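You operate a simulated robot arm through the tools that you are given. There is no shell and no other tool. Be economical: measure what you need, move in short steps, check, and stop when the job is done.

You run a simulated two-armed robot. Do the job below in one go: nothing can be reset, and whatever is moved stays where it is left.

JOB
Put the steel block on the mouth of the collecting belt. Put the orange bottle on the top of the side table away in the teal tray at the steam tunnel. Put the roll end on the top of the side table away in the grey stock tray on the small steel bench. Stack the metal block marked "56" from the top of the side table on top of the metal block labelled "92". Stack the 72 mm gauge block from the top of the side table on top of the 59 mm gauge block. Take the sleeved can and put it on the counter of the steel rack. Press the belt zero key two times. Open the steel drawer, put the folded cloth from there on top of the small carton and shut the drawer again. The order is free. Set down upright: steel block, orange bottle, roll end, sleeved can.
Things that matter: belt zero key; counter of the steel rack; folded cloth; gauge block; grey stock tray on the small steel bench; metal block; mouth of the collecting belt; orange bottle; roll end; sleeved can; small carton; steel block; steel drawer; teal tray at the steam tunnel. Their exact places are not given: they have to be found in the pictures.

It is judged by the outcome, as a careful person would: the job done as asked, and still so three seconds after it is handed in. It fails if anything else is knocked over, pushed out of place, dropped, spilled or broken. Flat cloth is picked up by pressing the open fingertips on it (5 to 10 N) and closing them slowly along it; thin cloth reads only 2 to 8 mm in the jaws.

ROBOT AND FRAMES
Two 7-joint arms with two-finger parallel grippers on one trunk, on a base that drives. Base frame: it is fixed to the floor where the robot stands at the start and does not move with it; the origin is under the middle of the robot, x ahead of it, y to its left, z up. Readings come in m, rad, newtons and seconds.
The left shoulder is at the start at [0.07, 0.13, 1.187], the right one opposite. With the tool pointing down near the work surface each hand reaches from about 0.1 to 0.3 m from the robot's upright axis, wherever it stands, measured 20 degrees to its own side. Places, roughly: belt zero key [2.5, -2.4, 0.6]; counter of the steel rack [2.9, 0.2, 0.9]; folded cloth (8x6x3 cm) [1.4, -3.7, 0.5]; gauge block [-1, -0.75, 1]; grey stock tray on the small steel bench [2.8, -0.8, 0.8]; metal block [-1.25, -0.75, 1]; mouth of the collecting belt [-0.6, -2.5, 0.9]; orange bottle [-0.75, -0.5, 1]; roll end [-0.75, -0.75, 1]; sleeved can [0.5, -0.75, 0.75]; small carton [0.25, -5, 0.75]; steel block (4x3x5 cm) [0.5, 0.1, 0.9]; steel drawer [1.3, -3.6, 0.5]; teal tray at the steam tunnel (27x21 cm) [5.8, -4.86, 0.88]. Payload 1.57 kg a hand.
The TCP of each hand is the grasp point between the finger pads, 0.03 m short of the fingertips. In the tool frame z runs along the fingers and y along their closing line. The gripper opens to 0.08 m. The fingers are 0.017 m wide and 0.012 m thick; the gripper's body (0.04 by 0.082 m) begins 0.08 m behind the TCP.
Orientation is that of the tool frame in the base frame, as [roll, pitch, yaw] about the fixed x, y, z axes, in that order (R = Rz(yaw) Ry(pitch) Rx(roll)). With the fingers straight down and closing along the base's y, the tool's x points along the base's -x, its y along +y and its z along -z.

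CONTROLS
- The arms move only by the tool jog_arm. It takes "left_plan", "right_plan" or both (then of equal length, played together; a hand with none holds still); each is one flat list of numbers, 6 for each row, row after row: the shift along the tool's x, y, z in m, then the turn, a rotation vector about the tool's x, y, z in rad. In form: [x, y, z, rx, ry, rz, x, y, z, rx, ry, rz, ...]. A call has 1 to 12 rows; each row shifts and turns the commanded pose from where the row before left it, along the tool's axes as they then stand. "left_jaw" and "right_jaw" are, for a hand that has rows, the gripper command, from -1 (fully open) to 1 (shut), values between in proportion, set as the call begins (left out, the last holds). Each row takes 0.2 s and may step no farther than 0.05 m and 0.15 rad from the row before; otherwise, or with a gripper value out of range, the whole call is refused. A pose out of reach is approached as far as the arm can. The call stops where the force on the tool passes 40 N (or 10 N more than at its start, if that is more) or the arm is blocked; 0.2 s more then pass. Each finger travels about 0.108 m/s and halts on what it meets, pressing with about 39 N; the grip force reading is that of the motor and also rises with nothing between the fingers. The clock runs only during rows and for 0.2 s after the last one: add rows that do not move to give the fingers time. It gives the time, the measured TCP pose, the force on the tool (base axes), the opening and the grip force at its end, in the units of the frame above (readings bear some noise), with the torque about the TCP (base axes, N m) and any sound that the robot's microphone picked up.
- Cameras (640 x 400 px; columns grow to the right, rows downward): "scene" is now at [0.0883, -0.0716, 1.4013]; the picture's right is [-0.88, -0.47, 0.00], its down [-0.33, 0.62, -0.71] and it looks along [0.33, -0.63, -0.70] (base axes); focal length 214 px, centre (320, 200). "left" rides on the left gripper at [0.072, 0.007, -0.122] in its tool frame; the picture's right is [-0.09, 1.00, 0.00], its down [-0.84, -0.08, -0.54] and it looks along [-0.54, -0.05, 0.84] (tool axes); focal length 238 px, centre (320, 200). "right" rides on the right gripper at [0.072, -0.007, -0.122] in its tool frame; the picture's right is [0.09, 1.00, 0.00], its down [-0.84, 0.08, -0.54] and it looks along [-0.54, 0.05, 0.84] (tool axes); focal length 238 px, centre (320, 200).
- snapshot(camera): a new picture of that camera. It takes no simulated time.
- slide_trunk(by): slides the trunk up (or, below 0, down) by that many m; the arms and the scene camera ride with it, the base frame stays. It gives what a move gives, with no picture.
- roll_base(legs): drives the robot by 1 to 6 legs, each [ahead, left, turn to the left] in m, m and rad, along the robot's own axes; the way and the turn of a leg run together, so that a leg with both is an arc; at most 1.5 m and 3.142 rad a leg. The arms and the cameras ride along, it lands a little off, and it stops where it bumps. It gives what a move gives.
- head_to(pan, tilt): turns the head with the scene camera to pan (to the left, within 1.501 rad either way) and tilt (down, from -0.506 to 1.204), counted from straight ahead of the robot. It gives what a move gives.
- probe_pixels(camera, pixels): for up to 12 pixels [column, row] of the newest picture of that camera ("zoom" is the newest enlarged one), the place [x, y, z] in the base frame of the surface seen there, good to about 0.002 m. It takes no simulated time.
- inspect(camera, box): a new picture of the part [left, top, right, bottom] of that camera's present view, enlarged. It takes no simulated time.
- close_job(): hands the job in; it is judged then, once.

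Work in short steps. Measure before you move; look again where a grasp or a placing could have gone wrong, and mend it. You have 329 turns and 234 pictures in all, those below and enlarged ones among them. Open the grippers and draw the arms clear of the work before you hand the job in, unless the task says otherwise; then end with one line.

The tools are called after ">>>" as a command line: name --argument value ..., lists and objects as JSON in quotes. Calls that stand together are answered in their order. jog_arm: Moves the arms, as the interface text tells. Its arguments: {"type":"object","properties":{"left_plan":{"type":"array","items":{"type":"number"}},"left_jaw":{"type":"number"},"right_plan":{"type":"array","items":{"type":"number"}},"right_jaw":{"type":"number"}},"required":[]} The other tools are called the same way: slide_trunk (by) slides the trunk up or down; roll_base (legs) drives the base; head_to (pan, tilt) turns the head that bears the scene camera; snapshot (camera) takes a picture; probe_pixels (camera, pixels) gives the place of the surface under pixels of a picture; inspect (camera, box) takes an enlarged picture of a part of a camera's view; close_job () hands the job in.

At the start:

```text
t: 0.0
left_eef_pos: [0.3266, -0.0343, 1.1494]
left_ee_rot: [-3.141, 0.001, 3.142]
left_force: [0.3, 0.1, -0.3]
left_ft_torque: [0.0, 0.02, 0.01]
left_gripper_width: 0.0801
left_grip_force: 0.1
right_eef_pos: [0.2557, -0.279, 1.1731]
right_ee_rot: [-3.141, 0.0, 3.14]
right_force: [-0.1, -0.6, 0.6]
right_ft_torque: [-0.01, 0.04, -0.02]
right_gripper_width: 0.0799
right_grip_force: 0.0
trunk travel left (down, up): [-0.825, 0.115]
robot x, y, heading: [-0.001, 0.0016, -0.003]
head pan, tilt: [-1.08, 0.782]
```

scene: 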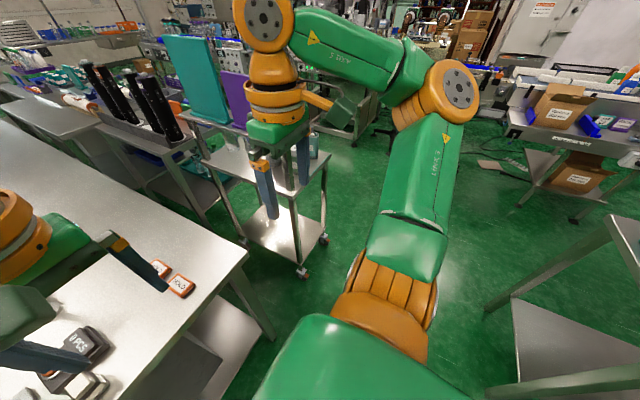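
right: 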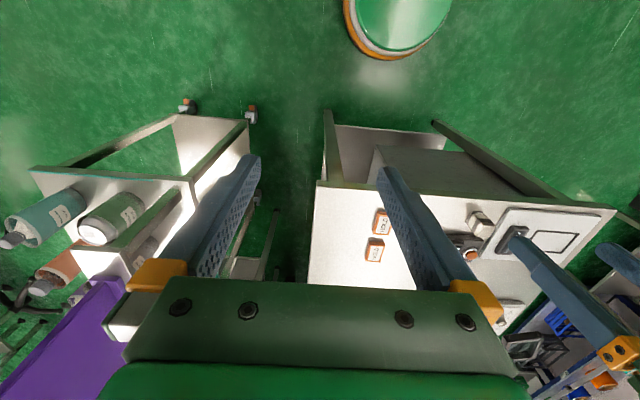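
left: 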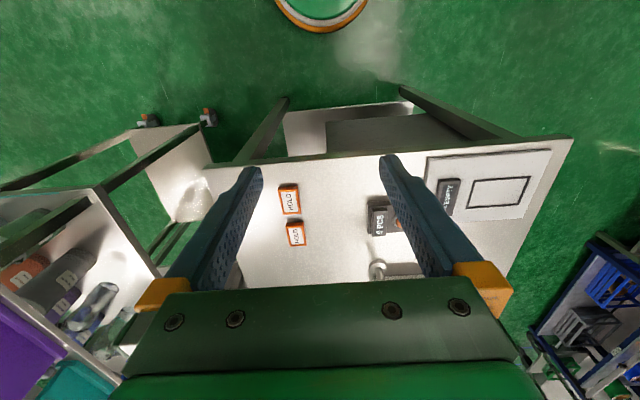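

The pictures show a bench ahead with small items and a cart to the right. I'll look straight ahead and down first.

>>> head_to --pan 0 --tilt 0.75

>>> snapshot --camera "scene"

>>> head_to --pan -0.75 --tilt 0.5

>>> snapshot --camera "scene"

>>> head_to --pan -1.5 --tilt 0.5

>>> snapshot --camera "scene"

```text
t: 1.3
left_eef_pos: [0.3268, -0.0339, 1.1477]
left_ee_rot: [3.142, 0.0, -3.139]
left_force: [-0.1, 0.0, -0.2]
left_ft_torque: [0.0, -0.01, 0.01]
left_gripper_width: 0.0799
left_grip_force: 0.0
right_eef_pos: [0.2556, -0.2809, 1.1725]
right_ee_rot: [3.141, 0.0, 3.139]
right_force: [1.0, 0.5, -0.8]
right_ft_torque: [0.0, -0.02, -0.01]
right_gripper_width: 0.0802
right_grip_force: 0.2
trunk travel left (down, up): [-0.825, 0.115]
robot x, y, heading: [-0.0013, -0.0001, 0.004]
head pan, tilt: [0.0, 0.75]
```

```text
230 pictures are left
```

scene: 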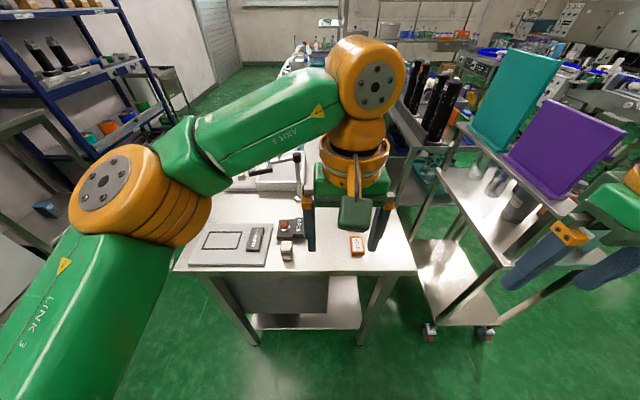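

```text
t: 2.4
left_eef_pos: [0.3267, -0.0333, 1.1485]
left_ee_rot: [-3.141, 0.001, -3.141]
left_force: [0.1, -0.4, -0.7]
left_ft_torque: [0.0, 0.02, 0.02]
left_gripper_width: 0.0801
left_grip_force: 0.1
right_eef_pos: [0.2558, -0.2786, 1.1727]
right_ee_rot: [-3.141, 0.0, 3.141]
right_force: [0.0, -0.1, 0.3]
right_ft_torque: [0.0, 0.01, 0.0]
right_gripper_width: 0.0802
right_grip_force: 0.0
trunk travel left (down, up): [-0.825, 0.115]
robot x, y, heading: [-0.0051, 0.002, -0.004]
head pan, tilt: [-0.75, 0.499]
```

```text
229 pictures are left
```

scene: 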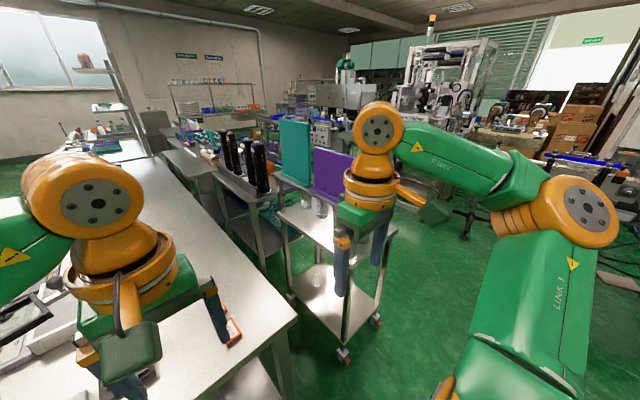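

```text
t: 3.5
left_eef_pos: [0.3271, -0.0341, 1.1478]
left_ee_rot: [-3.142, 0.0, -3.139]
left_force: [-0.1, -0.1, 0.0]
left_ft_torque: [0.0, -0.03, 0.01]
left_gripper_width: 0.0802
left_grip_force: 0.1
right_eef_pos: [0.2565, -0.2792, 1.1737]
right_ee_rot: [3.141, 0.0, 3.139]
right_force: [-0.6, 0.6, 0.3]
right_ft_torque: [-0.02, 0.03, -0.04]
right_gripper_width: 0.0799
right_grip_force: 0.0
trunk travel left (down, up): [-0.825, 0.115]
robot x, y, heading: [0.0017, 0.0044, 0.001]
head pan, tilt: [-1.499, 0.499]
```

```text
228 pictures are left
```

scene: 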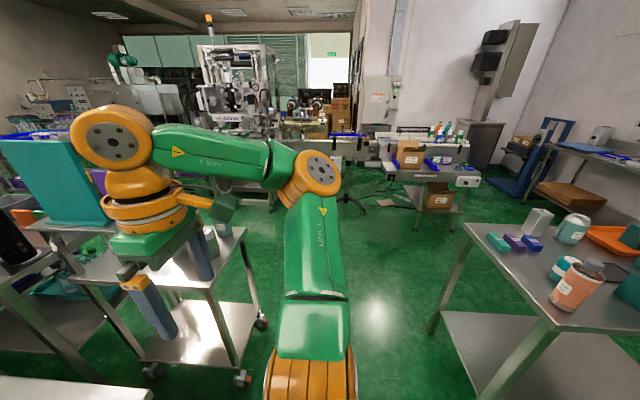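

The steel block seems to stand near (287,250) in the ahead view. I'll look ahead again and zoom on the bench.

>>> head_to --pan 0 --tilt 0.9

>>> inspect --camera "scene" --box '[160, 100, 480, 300]'

```text
t: 5.1
left_eef_pos: [0.3252, -0.0335, 1.148]
left_ee_rot: [-3.141, -0.002, -3.141]
left_force: [-0.6, -0.2, -0.2]
left_ft_torque: [0.02, 0.0, 0.03]
left_gripper_width: 0.08
left_grip_force: 0.2
right_eef_pos: [0.2561, -0.2804, 1.1715]
right_ee_rot: [3.141, 0.001, 3.14]
right_force: [0.1, -0.6, -1.0]
right_ft_torque: [0.02, 0.02, 0.02]
right_gripper_width: 0.0797
right_grip_force: 0.0
trunk travel left (down, up): [-0.825, 0.115]
robot x, y, heading: [-0.0018, 0.0015, 0.003]
head pan, tilt: [0.0, 0.901]
```

```text
2.00 times, centred on (320, 200) of scene
```

zoom: 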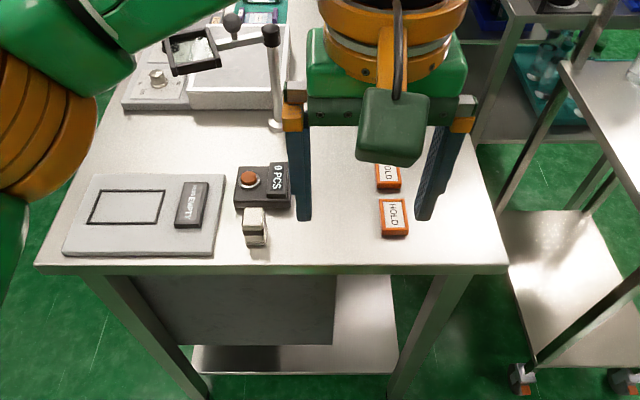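

Probing the block (255,215 / 255,238), bench edge and bench corners.

>>> probe_pixels --camera "zoom" --pixels '[[254, 213], [254, 222], [256, 240], [245, 216], [266, 216], [256, 268], [50, 268], [480, 268], [250, 180], [278, 182], [300, 240], [200, 205]]'

```text
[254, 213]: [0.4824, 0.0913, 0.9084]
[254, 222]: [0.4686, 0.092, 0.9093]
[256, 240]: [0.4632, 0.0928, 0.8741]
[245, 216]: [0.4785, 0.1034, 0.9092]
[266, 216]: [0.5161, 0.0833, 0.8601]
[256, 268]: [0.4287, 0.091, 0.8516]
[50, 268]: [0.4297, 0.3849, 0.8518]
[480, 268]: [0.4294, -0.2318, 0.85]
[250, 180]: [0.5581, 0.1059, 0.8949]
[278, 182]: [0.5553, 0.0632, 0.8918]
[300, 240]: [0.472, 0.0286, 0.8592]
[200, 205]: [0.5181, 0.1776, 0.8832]
```

The block is at about [0.475, 0.093], top 0.909. I'll look down to see my own base against the bench.

>>> head_to --pan 0 --tilt 1.2

>>> snapshot --camera "scene"

>>> snapshot --camera "left"

```text
t: 5.9
left_eef_pos: [0.3254, -0.0338, 1.1478]
left_ee_rot: [-3.141, 0.002, -3.139]
left_force: [-0.3, 0.0, 0.4]
left_ft_torque: [0.0, 0.02, 0.0]
left_gripper_width: 0.0802
left_grip_force: 0.0
right_eef_pos: [0.2558, -0.2788, 1.1733]
right_ee_rot: [-3.141, 0.0, 3.139]
right_force: [-0.3, -0.1, 0.0]
right_ft_torque: [-0.03, -0.02, 0.01]
right_gripper_width: 0.08
right_grip_force: 0.0
trunk travel left (down, up): [-0.825, 0.115]
robot x, y, heading: [0.0028, -0.0018, 0.003]
head pan, tilt: [0.0, 1.201]
```

```text
226 pictures are left
```

scene: 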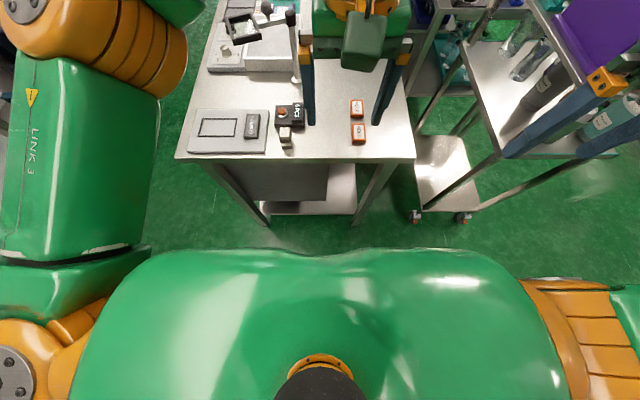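

```text
225 pictures are left
```

left: 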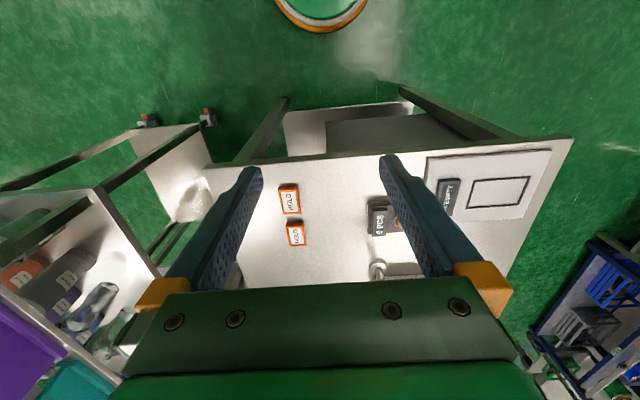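

The round base shows at the top of the left picture (320,10). Probing its rim and the floor.

>>> probe_pixels --camera "left" --pixels '[[320, 5], [320, 22], [322, 31], [285, 14], [360, 14], [320, 60], [322, 27]]'

>>> probe_pixels --camera "scene" --pixels '[[290, 165], [345, 185], [245, 180], [310, 205], [255, 205], [370, 205], [260, 225], [355, 225], [415, 215], [465, 215], [430, 200]]'

```text
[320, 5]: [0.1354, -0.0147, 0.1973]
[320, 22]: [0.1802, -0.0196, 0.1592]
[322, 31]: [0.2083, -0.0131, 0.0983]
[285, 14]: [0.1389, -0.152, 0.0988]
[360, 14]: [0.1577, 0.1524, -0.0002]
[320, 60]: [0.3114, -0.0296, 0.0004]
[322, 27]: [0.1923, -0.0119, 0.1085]
```

```text
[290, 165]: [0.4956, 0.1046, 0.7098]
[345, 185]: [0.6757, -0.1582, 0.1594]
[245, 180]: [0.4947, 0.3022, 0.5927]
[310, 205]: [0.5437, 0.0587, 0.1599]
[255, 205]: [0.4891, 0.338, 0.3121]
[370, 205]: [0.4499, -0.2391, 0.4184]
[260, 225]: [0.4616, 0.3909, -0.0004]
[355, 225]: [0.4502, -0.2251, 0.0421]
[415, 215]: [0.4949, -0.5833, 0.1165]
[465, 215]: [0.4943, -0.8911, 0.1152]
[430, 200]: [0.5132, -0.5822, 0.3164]
```

Base radius is about 0.21 and legs stand at x≈0.45, so I can roll 0.17 m ahead. Then look with the left hand camera.

>>> roll_base --legs '[[0.17, 0, 0]]'

>>> snapshot --camera "left"

```text
t: 7.4
left_eef_pos: [0.4946, -0.0333, 1.15]
left_ee_rot: [-3.14, 0.003, -3.137]
left_force: [-0.5, 0.1, 0.0]
left_ft_torque: [-0.02, -0.04, -0.02]
left_gripper_width: 0.0801
left_grip_force: 0.1
right_eef_pos: [0.4237, -0.2779, 1.1734]
right_ee_rot: [3.141, 0.006, -3.139]
right_force: [0.7, -0.3, 0.6]
right_ft_torque: [0.03, -0.02, -0.02]
right_gripper_width: 0.08
right_grip_force: 0.1
trunk travel left (down, up): [-0.825, 0.115]
robot x, y, heading: [0.1668, 0.0021, 0.001]
head pan, tilt: [0.0, 1.201]
```

```text
224 pictures are left
```

left: 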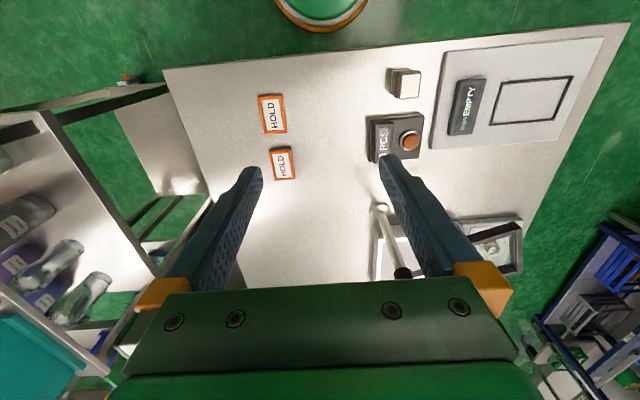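

Block in left picture at (404,82). Probing its edges and the button box beside it.

>>> probe_pixels --camera "left" --pixels '[[396, 73], [420, 76], [394, 94], [418, 96], [407, 85], [380, 130], [410, 120], [405, 270], [380, 207], [405, 110]]'

```text
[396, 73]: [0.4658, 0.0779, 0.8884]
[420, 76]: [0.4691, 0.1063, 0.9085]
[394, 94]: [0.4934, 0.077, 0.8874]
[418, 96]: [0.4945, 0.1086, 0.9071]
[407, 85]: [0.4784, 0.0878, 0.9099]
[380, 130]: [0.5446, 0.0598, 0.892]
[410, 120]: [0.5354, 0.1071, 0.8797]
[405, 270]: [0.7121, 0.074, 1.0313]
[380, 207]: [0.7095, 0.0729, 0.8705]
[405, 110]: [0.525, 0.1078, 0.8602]
```

Block centre is about [0.480, 0.092], top 0.909, bench 0.86. Moving left hand over it, then most of the way down.

>>> jog_arm --left_plan '[0.005, 0.042, 0, 0, 0, 0, 0.005, 0.042, 0, 0, 0, 0, 0.0046, 0.042, 0, 0, 0, 0, 0, 0, 0.05, 0, 0, 0, 0, 0, 0.05, 0, 0, 0, 0, 0, 0.05, 0, 0, 0]' --left_jaw -1

>>> snapshot --camera "left"

```text
t: 8.8
left_eef_pos: [0.4794, 0.0913, 0.9974]
left_ee_rot: [-3.14, -0.001, -3.137]
left_force: [0.1, -0.3, 0.5]
left_ft_torque: [-0.02, 0.02, 0.0]
left_gripper_width: 0.08
left_grip_force: 0.0
right_eef_pos: [0.4278, -0.2771, 1.1722]
right_ee_rot: [3.141, 0.0, -3.14]
right_force: [-0.2, 0.7, 0.1]
right_ft_torque: [-0.04, 0.03, -0.03]
right_gripper_width: 0.0801
right_grip_force: 0.0
trunk travel left (down, up): [-0.825, 0.115]
robot x, y, heading: [0.169, 0.0058, 0.006]
head pan, tilt: [0.0, 1.201]
```

```text
223 pictures are left
```

left: 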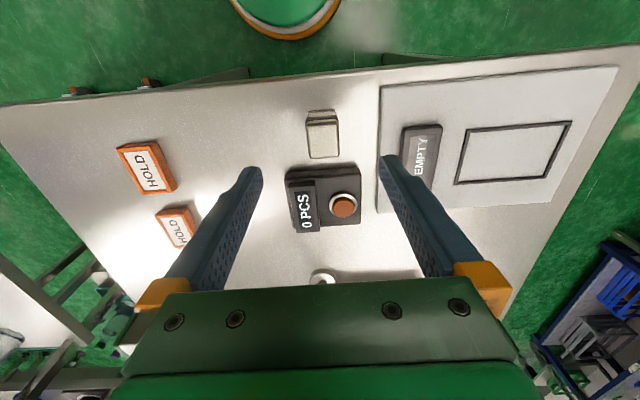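

Block at (322,135) lies between the fingers. Checking the plate edge (381,150) and block edges before going down.

>>> probe_pixels --camera "left" --pixels '[[381, 120], [381, 190], [375, 150], [309, 127], [338, 124], [311, 156], [338, 156], [322, 140], [322, 115]]'

```text
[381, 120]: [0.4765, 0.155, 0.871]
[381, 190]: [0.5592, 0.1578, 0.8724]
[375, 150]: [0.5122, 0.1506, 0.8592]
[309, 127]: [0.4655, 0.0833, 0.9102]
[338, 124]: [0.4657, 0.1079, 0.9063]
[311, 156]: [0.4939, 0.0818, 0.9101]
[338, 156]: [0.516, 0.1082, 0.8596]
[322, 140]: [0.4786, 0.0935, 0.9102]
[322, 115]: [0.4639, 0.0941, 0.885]
```

Clear. Lowering 0.10 to TCP 0.897 then closing.

>>> jog_arm --left_plan '[0, 0.002, 0.04, 0, 0, 0, 0, 0, 0.04, 0, 0, 0, 0, 0, 0.02, 0, 0, 0]'

>>> jog_arm --left_plan '[0, 0, 0, 0, 0, 0, 0, 0, 0, 0, 0, 0, 0, 0, 0, 0, 0, 0]' --left_jaw 1

>>> jog_arm --left_plan '[0, 0, -0.05, 0, 0, 0, 0, 0, -0.05, 0, 0, 0, 0, 0, -0.05, 0, 0, 0, 0, 0, -0.05, 0, 0, 0]'

>>> snapshot --camera "left"

```text
t: 9.6
left_eef_pos: [0.4809, 0.0938, 0.8993]
left_ee_rot: [-3.14, 0.0, -3.136]
left_force: [-0.8, 0.2, 0.0]
left_ft_torque: [0.02, -0.02, -0.01]
left_gripper_width: 0.0798
left_grip_force: 0.1
right_eef_pos: [0.4269, -0.2784, 1.1715]
right_ee_rot: [3.141, -0.001, -3.14]
right_force: [0.0, -0.2, 0.3]
right_ft_torque: [-0.01, 0.0, -0.02]
right_gripper_width: 0.0799
right_grip_force: 0.1
trunk travel left (down, up): [-0.825, 0.115]
robot x, y, heading: [0.1699, -0.0, 0.006]
head pan, tilt: [0.0, 1.201]
```

```text
t: 10.4
left_eef_pos: [0.4809, 0.0944, 0.8992]
left_ee_rot: [-3.141, 0.0, -3.135]
left_force: [0.8, -0.4, -0.2]
left_ft_torque: [0.0, 0.03, 0.01]
left_gripper_width: 0.0296
left_grip_force: 39.3
right_eef_pos: [0.4273, -0.278, 1.1725]
right_ee_rot: [-3.141, -0.001, -3.14]
right_force: [0.3, 0.1, 0.8]
right_ft_torque: [0.02, -0.02, -0.05]
right_gripper_width: 0.08
right_grip_force: 0.0
trunk travel left (down, up): [-0.825, 0.115]
robot x, y, heading: [0.1698, 0.0055, 0.002]
head pan, tilt: [0.0, 1.201]
```

```text
t: 11.4
left_eef_pos: [0.4804, 0.0941, 1.0961]
left_ee_rot: [-3.141, -0.001, -3.137]
left_force: [0.2, -0.2, -3.4]
left_ft_torque: [0.0, -0.03, 0.0]
left_gripper_width: 0.03
left_grip_force: 39.2
right_eef_pos: [0.4276, -0.2779, 1.1722]
right_ee_rot: [-3.141, 0.001, -3.139]
right_force: [0.0, -0.8, 0.5]
right_ft_torque: [0.02, -0.01, -0.02]
right_gripper_width: 0.08
right_grip_force: 0.2
trunk travel left (down, up): [-0.825, 0.115]
robot x, y, heading: [0.1685, -0.0001, 0.005]
head pan, tilt: [0.0, 1.201]
```

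```text
222 pictures are left
```

left: 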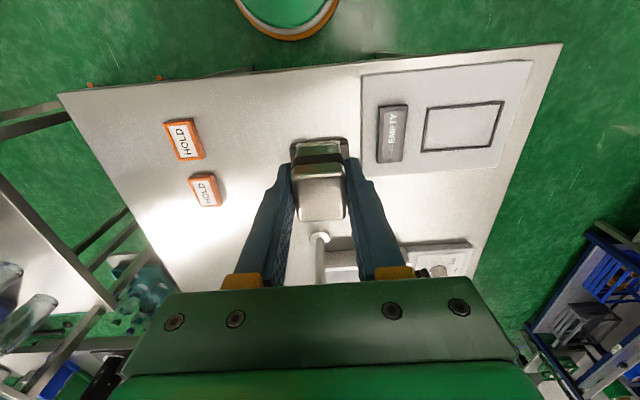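

Block is held (0.030 m). I'll raise it a bit, back off 0.2 m, and look to the right for the side table extents.

>>> roll_base --legs '[[-0.25, 0, 0]]'

>>> head_to --pan -1.5 --tilt 0.6

>>> snapshot --camera "scene"

```text
t: 13.2
left_eef_pos: [0.2399, 0.0958, 1.0957]
left_ee_rot: [-3.141, -0.004, -3.133]
left_force: [0.1, -0.2, -2.7]
left_ft_torque: [0.02, 0.01, -0.02]
left_gripper_width: 0.0296
left_grip_force: 39.1
right_eef_pos: [0.1888, -0.2786, 1.1715]
right_ee_rot: [3.141, -0.004, -3.136]
right_force: [0.0, 0.9, 0.0]
right_ft_torque: [0.01, 0.02, -0.02]
right_gripper_width: 0.0803
right_grip_force: 0.0
trunk travel left (down, up): [-0.825, 0.115]
robot x, y, heading: [-0.0783, -0.0036, 0.004]
head pan, tilt: [0.0, 1.201]
```

```text
t: 14.8
left_eef_pos: [0.2375, 0.0957, 1.0948]
left_ee_rot: [3.141, 0.001, -3.132]
left_force: [0.1, 0.2, -3.1]
left_ft_torque: [-0.02, 0.01, 0.0]
left_gripper_width: 0.0297
left_grip_force: 38.8
right_eef_pos: [0.1864, -0.2764, 1.1725]
right_ee_rot: [3.141, 0.0, -3.136]
right_force: [0.0, 0.2, -0.2]
right_ft_torque: [-0.04, -0.03, -0.01]
right_gripper_width: 0.0801
right_grip_force: 0.1
trunk travel left (down, up): [-0.825, 0.115]
robot x, y, heading: [-0.0697, -0.001, 0.01]
head pan, tilt: [-1.499, 0.6]
```

```text
221 pictures are left
```

scene: 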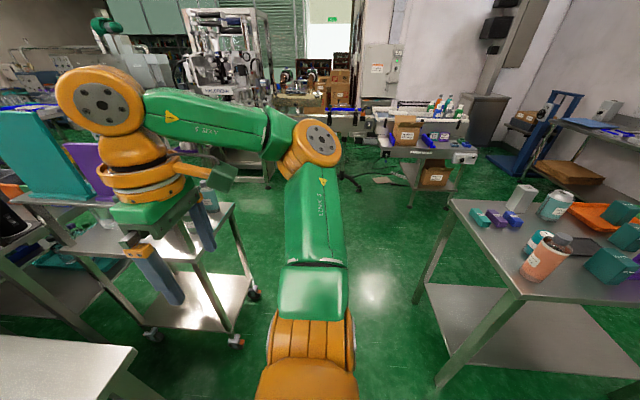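

Probing side table corners, cart corner, and the belt in the back right (400,140).

>>> probe_pixels --camera "scene" --pixels '[[453, 202], [520, 298], [520, 196], [558, 203], [545, 258], [255, 296], [237, 342], [136, 348], [400, 125], [450, 150], [423, 155], [437, 178]]'

>>> inspect --camera "scene" --box '[440, 150, 640, 310]'

>>> inspect --camera "scene" --box '[320, 70, 500, 220]'

```text
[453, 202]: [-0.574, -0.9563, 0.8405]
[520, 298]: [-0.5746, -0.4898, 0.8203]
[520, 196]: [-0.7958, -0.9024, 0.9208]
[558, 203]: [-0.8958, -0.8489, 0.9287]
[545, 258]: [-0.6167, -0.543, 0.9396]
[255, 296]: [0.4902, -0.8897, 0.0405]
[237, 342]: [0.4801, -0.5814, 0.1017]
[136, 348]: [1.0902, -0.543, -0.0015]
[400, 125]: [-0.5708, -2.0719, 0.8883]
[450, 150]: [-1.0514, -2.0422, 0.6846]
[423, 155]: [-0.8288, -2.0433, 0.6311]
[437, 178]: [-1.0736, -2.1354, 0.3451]
```

```text
2.50 times, centred on (540, 230) of scene
```

zoom: 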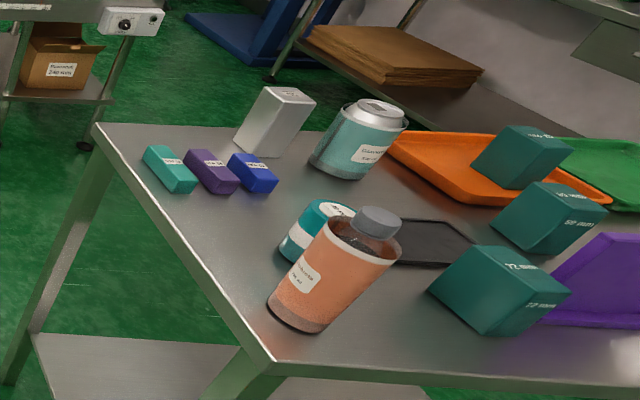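

```text
2.67 times, centred on (410, 145) of scene
```

zoom: 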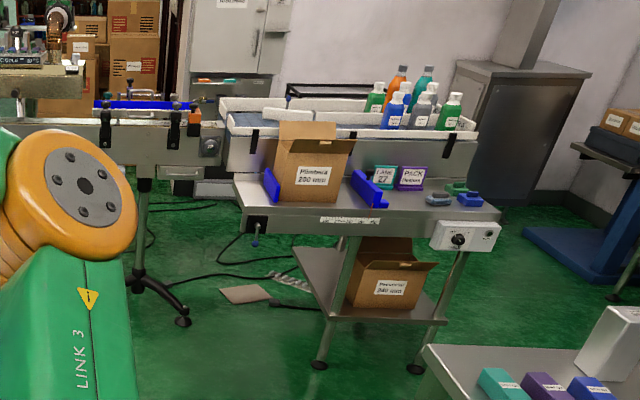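

I need my arm extents: probing the right arm's elbow and the forearm.

>>> probe_pixels --camera "scene" --pixels '[[315, 140], [335, 140], [320, 210], [310, 280], [310, 330], [100, 100], [130, 240], [160, 270], [120, 85]]'

```text
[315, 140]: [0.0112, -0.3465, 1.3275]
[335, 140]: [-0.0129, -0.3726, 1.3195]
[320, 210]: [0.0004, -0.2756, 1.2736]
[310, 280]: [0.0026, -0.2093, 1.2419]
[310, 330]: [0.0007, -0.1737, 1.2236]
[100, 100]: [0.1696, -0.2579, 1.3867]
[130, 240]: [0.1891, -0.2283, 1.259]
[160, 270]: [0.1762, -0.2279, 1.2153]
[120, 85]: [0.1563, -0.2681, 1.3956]
```

Arms stay within 0.4 m of the axis, so the corridor between cart and side table is fine. Turning right and driving 1.3 m toward the belt.

>>> roll_base --legs '[[0, 0, -1.58], [1.3, 0, 0]]'

>>> head_to --pan 0 --tilt 0.4

>>> snapshot --camera "scene"

```text
t: 25.1
left_eef_pos: [-0.0614, -1.5846, 1.0949]
left_ee_rot: [3.141, 0.0, 1.514]
left_force: [-0.1, -0.3, -2.9]
left_ft_torque: [0.02, 0.06, 0.0]
left_gripper_width: 0.0296
left_grip_force: 39.0
right_eef_pos: [-0.4309, -1.5074, 1.1733]
right_ee_rot: [3.141, 0.0, 1.51]
right_force: [0.6, 0.1, -0.1]
right_ft_torque: [-0.01, -0.01, -0.04]
right_gripper_width: 0.0798
right_grip_force: 0.2
trunk travel left (down, up): [-0.825, 0.115]
robot x, y, heading: [-0.1358, -1.2742, -1.63]
head pan, tilt: [-1.499, 0.6]
```

```text
t: 26.7
left_eef_pos: [-0.062, -1.586, 1.0951]
left_ee_rot: [-3.141, 0.001, 1.515]
left_force: [1.0, 0.2, -3.2]
left_ft_torque: [0.0, -0.01, 0.01]
left_gripper_width: 0.0296
left_grip_force: 38.6
right_eef_pos: [-0.431, -1.508, 1.1728]
right_ee_rot: [-3.141, -0.001, 1.51]
right_force: [-0.4, 0.3, -0.3]
right_ft_torque: [-0.01, -0.04, -0.02]
right_gripper_width: 0.0801
right_grip_force: 0.0
trunk travel left (down, up): [-0.825, 0.115]
robot x, y, heading: [-0.1402, -1.2664, -1.633]
head pan, tilt: [0.0, 0.4]
```

```text
218 pictures are left
```

scene: 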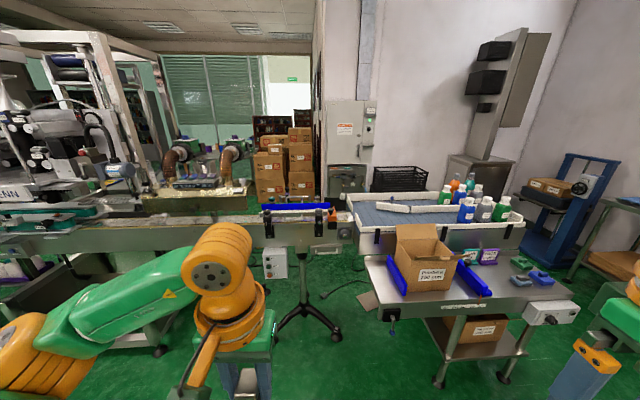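

>>> inspect --camera "scene" --box '[320, 160, 560, 310]'

>>> probe_pixels --camera "scene" --pixels '[[358, 232], [358, 250], [350, 195], [365, 215], [400, 205], [368, 262], [388, 305], [460, 285], [520, 245], [323, 235], [340, 215], [300, 335]]'

```text
2.67 times, centred on (440, 235) of scene
```

zoom: 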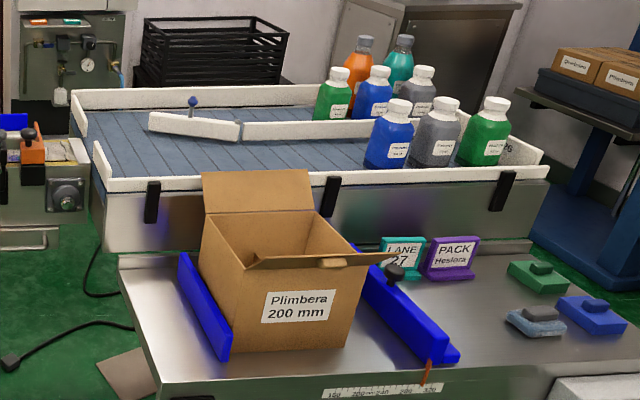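

```text
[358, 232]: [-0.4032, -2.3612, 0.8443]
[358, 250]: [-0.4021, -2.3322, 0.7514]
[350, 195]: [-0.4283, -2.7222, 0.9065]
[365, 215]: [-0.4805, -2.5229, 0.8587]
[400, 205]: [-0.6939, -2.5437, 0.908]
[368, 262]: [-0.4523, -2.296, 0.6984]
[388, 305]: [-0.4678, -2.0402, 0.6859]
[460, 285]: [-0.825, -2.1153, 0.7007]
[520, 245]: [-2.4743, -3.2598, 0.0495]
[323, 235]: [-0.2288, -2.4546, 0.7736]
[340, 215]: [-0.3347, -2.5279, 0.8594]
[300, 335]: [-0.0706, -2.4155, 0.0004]
```

Belt surface z≈0.859, its open end at x≈-0.40 with side wall at y≈-2.33. I move nearer to see the floor space around it.

>>> roll_base --legs '[[0.3, 0, 0.06]]'

>>> head_to --pan -0.2 --tilt 0.75

>>> snapshot --camera "scene"

```text
t: 28.8
left_eef_pos: [-0.0532, -1.8834, 1.0953]
left_ee_rot: [3.14, 0.0, 1.571]
left_force: [-0.2, -0.6, -2.9]
left_ft_torque: [-0.02, -0.02, -0.02]
left_gripper_width: 0.0295
left_grip_force: 38.8
right_eef_pos: [-0.4258, -1.8276, 1.1737]
right_ee_rot: [-3.141, 0.003, 1.566]
right_force: [0.8, 0.0, -0.7]
right_ft_torque: [-0.02, 0.0, -0.02]
right_gripper_width: 0.0801
right_grip_force: 0.1
trunk travel left (down, up): [-0.825, 0.115]
robot x, y, heading: [-0.1452, -1.5734, -1.575]
head pan, tilt: [0.0, 0.4]
```

```text
t: 29.6
left_eef_pos: [-0.0532, -1.8858, 1.0951]
left_ee_rot: [3.141, -0.001, 1.571]
left_force: [-0.4, -0.3, -1.6]
left_ft_torque: [0.0, 0.0, 0.01]
left_gripper_width: 0.0295
left_grip_force: 39.4
right_eef_pos: [-0.4258, -1.8312, 1.1737]
right_ee_rot: [3.141, 0.002, 1.565]
right_force: [-0.4, 0.6, -0.6]
right_ft_torque: [0.02, 0.01, -0.02]
right_gripper_width: 0.08
right_grip_force: 0.0
trunk travel left (down, up): [-0.825, 0.115]
robot x, y, heading: [-0.146, -1.5777, -1.573]
head pan, tilt: [-0.201, 0.75]
```

```text
216 pictures are left
```

scene: 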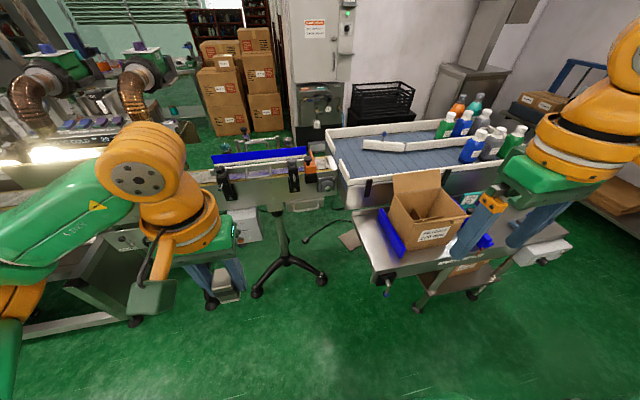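

>>> inspect --camera "scene" --box '[240, 120, 440, 300]'

>>> probe_pixels --camera "scene" --pixels '[[258, 290], [321, 280], [336, 240], [303, 150], [318, 190], [325, 150], [335, 160], [345, 185], [360, 165], [350, 210], [385, 283], [392, 142]]'

```text
2.22 times, centred on (340, 210) of scene
```

zoom: 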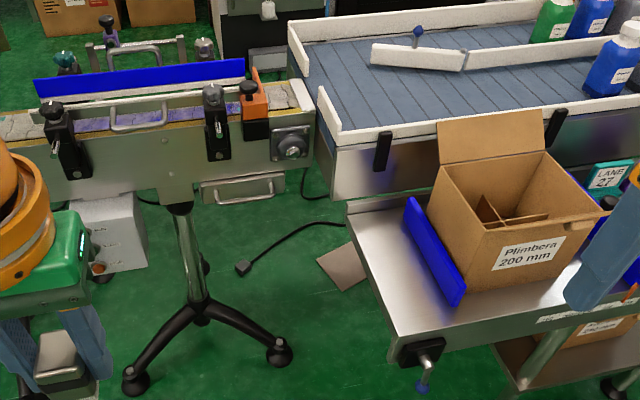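

```text
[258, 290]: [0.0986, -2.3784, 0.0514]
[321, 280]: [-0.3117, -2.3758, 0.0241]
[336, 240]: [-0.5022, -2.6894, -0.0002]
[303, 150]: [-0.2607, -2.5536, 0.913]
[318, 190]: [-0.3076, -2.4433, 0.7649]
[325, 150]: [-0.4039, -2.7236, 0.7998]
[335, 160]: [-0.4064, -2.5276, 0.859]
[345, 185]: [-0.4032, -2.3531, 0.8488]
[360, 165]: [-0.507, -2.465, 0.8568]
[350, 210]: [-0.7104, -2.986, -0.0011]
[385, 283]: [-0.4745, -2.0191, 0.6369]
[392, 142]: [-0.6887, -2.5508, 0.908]
```

I'll test the left arm's forward reach here in free space (block held): forward 0.2, then down 0.18.

>>> jog_arm --left_plan '[0, 0, 0.05, 0, 0, 0, 0, 0, 0.05, 0, 0, 0, 0, 0, 0.05, 0, 0, 0, -0.05, 0, 0, 0, 0, 0, -0.05, 0, 0, 0, 0, 0, -0.05, 0, 0, 0, 0, 0, -0.05, 0, 0, 0, 0, 0, -0.05, 0, 0, 0, 0, 0]'

```text
t: 31.4
left_eef_pos: [-0.0462, -2.0586, 0.9454]
left_ee_rot: [-3.138, 0.0, 1.569]
left_force: [0.4, 0.8, -2.4]
left_ft_torque: [0.0, 0.02, -0.01]
left_gripper_width: 0.0295
left_grip_force: 39.2
left hand out of reach, approached as far as the arm can: row 7, 8
right_eef_pos: [-0.4232, -1.829, 1.173]
right_ee_rot: [-3.141, 0.002, 1.567]
right_force: [0.0, 1.0, -0.2]
right_ft_torque: [0.03, -0.01, 0.02]
right_gripper_width: 0.0801
right_grip_force: 0.1
trunk travel left (down, up): [-0.825, 0.115]
robot x, y, heading: [-0.147, -1.5734, -1.572]
head pan, tilt: [-0.201, 0.75]
```

Reach is about 0.48 m ahead at this height, enough. I pull the hand back and up, then turn right to heading ≈ -2.85 so that the left shoulder faces the belt mouth.

>>> jog_arm --left_plan '[0.05, 0, 0, 0, 0, 0, 0.05, 0, 0, 0, 0, 0, 0.05, 0, -0.05, 0, 0, 0, 0.05, 0, -0.05, 0, 0, 0, 0.05, 0, -0.05, 0, 0, 0, 0, 0, -0.05, 0, 0, 0]'

>>> roll_base --legs '[[0, 0, -1.278]]'

```text
refused: row 3 steps farther than a row can; nothing moved
```

```text
t: 35.0
left_eef_pos: [-0.5888, -1.7934, 0.9456]
left_ee_rot: [-3.14, -0.001, 0.258]
left_force: [-1.2, -0.3, -4.4]
left_ft_torque: [0.02, -0.03, 0.02]
left_gripper_width: 0.0296
left_grip_force: 38.5
right_eef_pos: [-0.4662, -1.3701, 1.1724]
right_ee_rot: [3.141, -0.001, 0.255]
right_force: [-0.4, 0.1, 0.9]
right_ft_torque: [0.01, 0.03, -0.02]
right_gripper_width: 0.08
right_grip_force: 0.0
trunk travel left (down, up): [-0.825, 0.115]
robot x, y, heading: [-0.1447, -1.5764, -2.889]
head pan, tilt: [-0.201, 0.75]
```

The combined step was too long but the turn was harmless. Raising and retracting the hand now.

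>>> jog_arm --left_plan '[0, 0, -0.05, 0, 0, 0, 0, 0, -0.05, 0, 0, 0, 0, 0, -0.05, 0, 0, 0, 0, 0, -0.05, 0, 0, 0, 0.05, 0, 0, 0, 0, 0, 0.05, 0, 0, 0, 0, 0, 0.05, 0, 0, 0, 0, 0]'

>>> roll_base --legs '[[0.1, 0.25, 0]]'

>>> head_to --pan 0.8 --tilt 0.9

>>> snapshot --camera "scene"

```text
t: 36.6
left_eef_pos: [-0.4151, -1.7594, 1.1341]
left_ee_rot: [-3.141, 0.001, 0.259]
left_force: [-0.7, 0.3, -3.0]
left_ft_torque: [-0.03, 0.05, -0.01]
left_gripper_width: 0.03
left_grip_force: 39.1
left hand out of reach, approached as far as the arm can: row 2, 3, 4
right_eef_pos: [-0.4624, -1.3661, 1.1731]
right_ee_rot: [3.14, 0.001, 0.253]
right_force: [0.3, -0.2, 0.4]
right_ft_torque: [-0.01, 0.02, -0.01]
right_gripper_width: 0.0801
right_grip_force: 0.0
trunk travel left (down, up): [-0.825, 0.115]
robot x, y, heading: [-0.1463, -1.5754, -2.89]
head pan, tilt: [-0.201, 0.75]
```

```text
t: 38.6
left_eef_pos: [-0.4466, -2.0317, 1.1318]
left_ee_rot: [3.14, 0.0, 0.266]
left_force: [-0.1, -0.2, -2.5]
left_ft_torque: [0.0, 0.02, -0.02]
left_gripper_width: 0.0296
left_grip_force: 39.6
right_eef_pos: [-0.4976, -1.6414, 1.1727]
right_ee_rot: [3.141, 0.0, 0.263]
right_force: [-0.3, 0.7, 0.5]
right_ft_torque: [-0.02, 0.01, -0.02]
right_gripper_width: 0.0801
right_grip_force: 0.0
trunk travel left (down, up): [-0.825, 0.115]
robot x, y, heading: [-0.1748, -1.8442, -2.877]
head pan, tilt: [-0.201, 0.75]
```

```text
t: 39.8
left_eef_pos: [-0.4471, -2.0338, 1.1306]
left_ee_rot: [3.142, -0.001, 0.267]
left_force: [0.3, -0.6, -3.0]
left_ft_torque: [0.01, -0.01, -0.01]
left_gripper_width: 0.0295
left_grip_force: 39.0
right_eef_pos: [-0.4966, -1.6425, 1.1739]
right_ee_rot: [3.141, -0.002, 0.264]
right_force: [0.3, 0.5, -0.1]
right_ft_torque: [0.04, -0.02, -0.01]
right_gripper_width: 0.0801
right_grip_force: 0.0
trunk travel left (down, up): [-0.825, 0.115]
robot x, y, heading: [-0.1751, -1.8453, -2.878]
head pan, tilt: [0.799, 0.901]
```

```text
214 pictures are left
```

scene: 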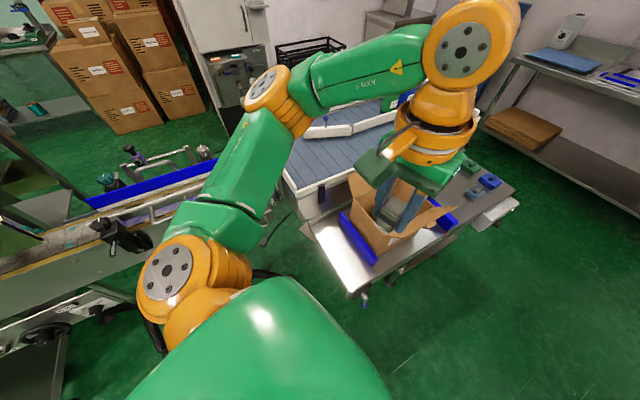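

Probing carton flap and table corner/knob heights before rolling further left 0.24.

>>> probe_pixels --camera "scene" --pixels '[[355, 178], [365, 200], [440, 212], [350, 290], [305, 225], [362, 298], [345, 215], [375, 258], [330, 165], [330, 130]]'

```text
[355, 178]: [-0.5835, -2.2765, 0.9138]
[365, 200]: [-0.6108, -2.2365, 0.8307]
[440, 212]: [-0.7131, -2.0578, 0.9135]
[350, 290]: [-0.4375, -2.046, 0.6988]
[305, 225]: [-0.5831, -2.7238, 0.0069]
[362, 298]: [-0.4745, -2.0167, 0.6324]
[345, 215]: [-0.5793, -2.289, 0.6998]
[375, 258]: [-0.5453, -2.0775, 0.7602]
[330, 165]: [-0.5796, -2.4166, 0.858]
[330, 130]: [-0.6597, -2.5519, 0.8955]
```

All below 0.92, hand is at 1.13. Rolling to about (-0.195,-2.10).

>>> roll_base --legs '[[0.08, 0.24, 0]]'

>>> snapshot --camera "left"

>>> snapshot --camera "scene"

```text
t: 41.7
left_eef_pos: [-0.4603, -2.2881, 1.1325]
left_ee_rot: [3.141, 0.0, 0.269]
left_force: [1.1, 0.1, -3.0]
left_ft_torque: [-0.05, 0.02, 0.02]
left_gripper_width: 0.0298
left_grip_force: 39.4
right_eef_pos: [-0.5128, -1.8964, 1.1711]
right_ee_rot: [3.14, 0.0, 0.266]
right_force: [-1.4, 0.2, -0.1]
right_ft_torque: [-0.01, 0.02, -0.01]
right_gripper_width: 0.0797
right_grip_force: 0.0
trunk travel left (down, up): [-0.825, 0.115]
robot x, y, heading: [-0.1936, -2.1017, -2.871]
head pan, tilt: [0.799, 0.901]
```

```text
213 pictures are left
```

left: 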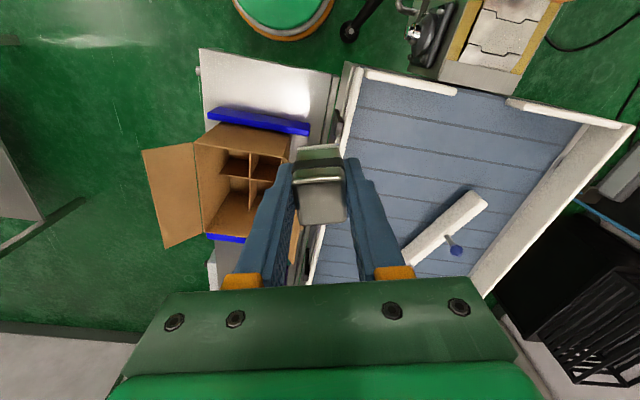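

```text
212 pictures are left
```

scene: 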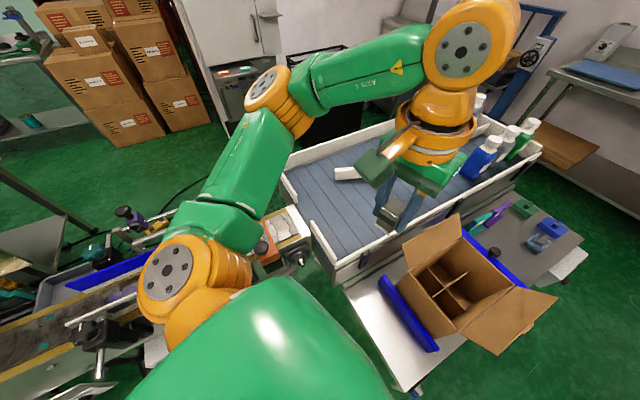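

Probing the belt points in the left picture, to pick the drop spot.

>>> probe_pixels --camera "left" --pixels '[[455, 92], [510, 103], [375, 75], [345, 130], [420, 170], [410, 245], [480, 200], [450, 140], [400, 120], [320, 240]]'

```text
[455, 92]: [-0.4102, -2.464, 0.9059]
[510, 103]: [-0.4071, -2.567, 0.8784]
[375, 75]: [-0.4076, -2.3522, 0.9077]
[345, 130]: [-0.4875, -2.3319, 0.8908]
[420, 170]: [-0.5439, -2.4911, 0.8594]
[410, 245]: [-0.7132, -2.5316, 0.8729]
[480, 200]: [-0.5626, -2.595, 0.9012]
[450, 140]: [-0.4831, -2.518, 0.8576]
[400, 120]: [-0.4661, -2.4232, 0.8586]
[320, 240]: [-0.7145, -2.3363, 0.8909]
```

The opening lies at y -2.46..-2.57; I'll set the block at about (-0.53,-2.485). Moving over it and down to ~3 cm above.

>>> jog_arm --left_plan '[-0.024, 0.0343, 0, 0, 0, 0, -0.024, 0.0343, 0, 0, 0, 0, -0.024, 0.0343, 0, 0, 0, 0, -0.024, 0.0343, 0, 0, 0, 0, -0.024, 0.0343, 0, 0, 0, 0, 0, 0, 0.05, 0, 0, 0, 0, 0, 0.05, 0, 0, 0, 0, 0, 0.05, 0, 0, 0, 0, 0, 0.05, 0, 0, 0, 0, 0, 0, 0, 0, 0]'

>>> snapshot --camera "left"

```text
t: 43.9
left_eef_pos: [-0.5297, -2.4865, 0.9273]
left_ee_rot: [-3.14, 0.0, 0.27]
left_force: [0.0, -0.1, -3.0]
left_ft_torque: [-0.01, -0.04, -0.01]
left_gripper_width: 0.0295
left_grip_force: 39.4
right_eef_pos: [-0.5125, -1.8999, 1.1724]
right_ee_rot: [-3.14, 0.0, 0.267]
right_force: [-0.5, 0.5, 0.0]
right_ft_torque: [-0.01, -0.02, 0.0]
right_gripper_width: 0.0801
right_grip_force: 0.0
trunk travel left (down, up): [-0.825, 0.115]
robot x, y, heading: [-0.1896, -2.1011, -2.871]
head pan, tilt: [0.799, 0.901]
```

```text
211 pictures are left
```

left: 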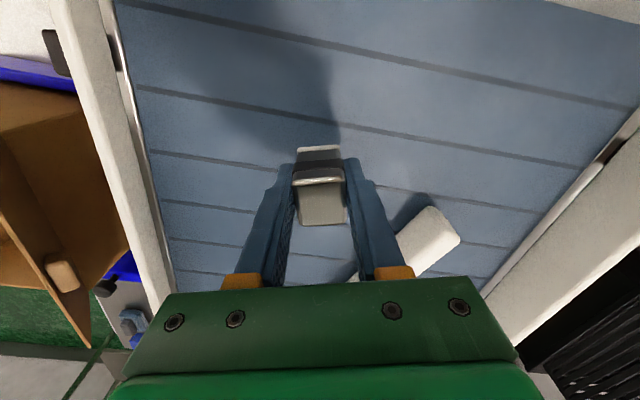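

Checking the deflector's end against the opening right finger.

>>> probe_pixels --camera "left" --pixels '[[400, 245], [428, 210], [458, 240], [355, 282], [320, 152]]'

```text
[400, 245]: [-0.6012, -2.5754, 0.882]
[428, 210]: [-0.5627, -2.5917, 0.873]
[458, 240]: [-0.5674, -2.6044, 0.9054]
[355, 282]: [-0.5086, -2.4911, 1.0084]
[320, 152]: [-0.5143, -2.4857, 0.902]
```

Clear. Lowering 0.027 and opening halfway.

>>> jog_arm --left_plan '[0, 0, 0.015, 0, 0, 0, 0, 0, 0.0125, 0, 0, 0, 0, 0, 0, 0, 0, 0]'

>>> jog_arm --left_plan '[0, 0, 0, 0, 0, 0, 0, 0, 0, 0, 0, 0]' --left_jaw -0.5

>>> jog_arm --left_plan '[0, 0, -0.05, 0, 0, 0, 0, 0, -0.05, 0, 0, 0, 0, 0, -0.05, 0, 0, 0, 0, 0, -0.05, 0, 0, 0]'

>>> snapshot --camera "left"

```text
t: 44.7
left_eef_pos: [-0.5318, -2.4872, 0.9032]
left_ee_rot: [-3.141, 0.001, 0.272]
left_force: [0.6, 0.1, -2.8]
left_ft_torque: [0.0, -0.02, -0.03]
left_gripper_width: 0.0298
left_grip_force: 38.8
right_eef_pos: [-0.5121, -1.8984, 1.1731]
right_ee_rot: [3.141, 0.0, 0.265]
right_force: [0.4, 0.8, -0.9]
right_ft_torque: [0.01, 0.03, -0.03]
right_gripper_width: 0.08
right_grip_force: 0.0
trunk travel left (down, up): [-0.825, 0.115]
robot x, y, heading: [-0.1923, -2.098, -2.874]
head pan, tilt: [0.799, 0.901]
```

```text
t: 45.3
left_eef_pos: [-0.5314, -2.487, 0.9041]
left_ee_rot: [3.141, 0.001, 0.273]
left_force: [-0.3, 0.0, -0.5]
left_ft_torque: [0.02, 0.02, 0.0]
left_gripper_width: 0.0599
left_grip_force: 0.0
right_eef_pos: [-0.5117, -1.8991, 1.1737]
right_ee_rot: [3.141, 0.0, 0.268]
right_force: [-0.1, 0.8, -0.7]
right_ft_torque: [0.01, 0.02, -0.01]
right_gripper_width: 0.0802
right_grip_force: 0.0
trunk travel left (down, up): [-0.825, 0.115]
robot x, y, heading: [-0.194, -2.1024, -2.868]
head pan, tilt: [0.799, 0.901]
```

```text
t: 46.3
left_eef_pos: [-0.5317, -2.4881, 1.1045]
left_ee_rot: [-3.141, 0.0, 0.271]
left_force: [-0.4, 0.0, 0.3]
left_ft_torque: [0.01, 0.0, -0.03]
left_gripper_width: 0.0601
left_grip_force: 0.0
right_eef_pos: [-0.5122, -1.8976, 1.1726]
right_ee_rot: [3.139, 0.001, 0.269]
right_force: [-0.3, -0.1, -0.2]
right_ft_torque: [0.0, -0.01, 0.05]
right_gripper_width: 0.08
right_grip_force: 0.0
trunk travel left (down, up): [-0.825, 0.115]
robot x, y, heading: [-0.1916, -2.0987, -2.869]
head pan, tilt: [0.799, 0.901]
```

```text
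210 pictures are left
```

left: 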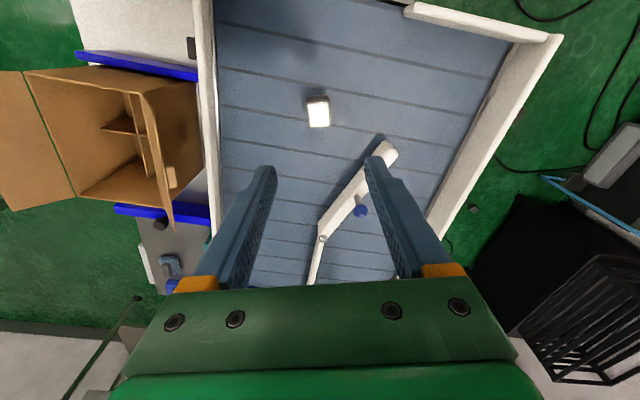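

Block stands on the belt mouth. I retract the left hand and roll back to the right (north) to look at the side table.

>>> jog_arm --left_plan '[0.024, -0.034, 0, 0, 0, 0, 0.024, -0.034, 0, 0, 0, 0, 0.024, -0.034, 0, 0, 0, 0, 0.024, -0.034, 0, 0, 0, 0, 0.024, -0.034, 0, 0, 0, 0]' --left_jaw -1

>>> roll_base --legs '[[-0.1, -0.6, 0]]'

>>> head_to --pan -0.6 --tilt 0.5

>>> snapshot --camera "scene"

```text
t: 47.5
left_eef_pos: [-0.4592, -2.2874, 1.1047]
left_ee_rot: [3.14, -0.001, 0.271]
left_force: [0.7, 0.0, -0.2]
left_ft_torque: [-0.04, -0.02, 0.0]
left_gripper_width: 0.0799
left_grip_force: 0.0
right_eef_pos: [-0.5124, -1.8974, 1.1719]
right_ee_rot: [3.14, -0.001, 0.267]
right_force: [0.5, 0.4, -0.9]
right_ft_torque: [0.01, -0.02, -0.03]
right_gripper_width: 0.0801
right_grip_force: 0.1
trunk travel left (down, up): [-0.825, 0.115]
robot x, y, heading: [-0.1925, -2.1015, -2.875]
head pan, tilt: [0.799, 0.901]
```

```text
t: 51.0
left_eef_pos: [-0.5292, -1.6696, 1.1044]
left_ee_rot: [-3.139, 0.0, 0.281]
left_force: [0.3, 0.5, -0.2]
left_ft_torque: [-0.02, 0.01, -0.03]
left_gripper_width: 0.0798
left_grip_force: 0.0
right_eef_pos: [-0.5856, -1.2785, 1.1726]
right_ee_rot: [-3.141, -0.002, 0.279]
right_force: [0.4, 0.7, 0.0]
right_ft_torque: [0.04, -0.02, 0.0]
right_gripper_width: 0.0799
right_grip_force: 0.0
trunk travel left (down, up): [-0.825, 0.115]
robot x, y, heading: [-0.2624, -1.4745, -2.865]
head pan, tilt: [0.799, 0.901]
```

```text
t: 52.5
left_eef_pos: [-0.5294, -1.6679, 1.1051]
left_ee_rot: [3.141, 0.001, 0.28]
left_force: [0.6, -0.7, -0.5]
left_ft_torque: [-0.03, -0.02, 0.0]
left_gripper_width: 0.08
left_grip_force: 0.2
right_eef_pos: [-0.5849, -1.2766, 1.1724]
right_ee_rot: [3.141, 0.002, 0.277]
right_force: [0.7, 0.0, -0.8]
right_ft_torque: [0.0, 0.01, 0.01]
right_gripper_width: 0.0802
right_grip_force: 0.1
trunk travel left (down, up): [-0.825, 0.115]
robot x, y, heading: [-0.2609, -1.4758, -2.86]
head pan, tilt: [-0.6, 0.499]
```

```text
209 pictures are left
```

scene: 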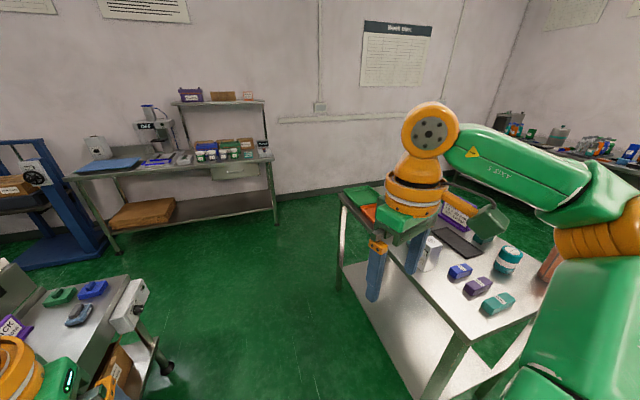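

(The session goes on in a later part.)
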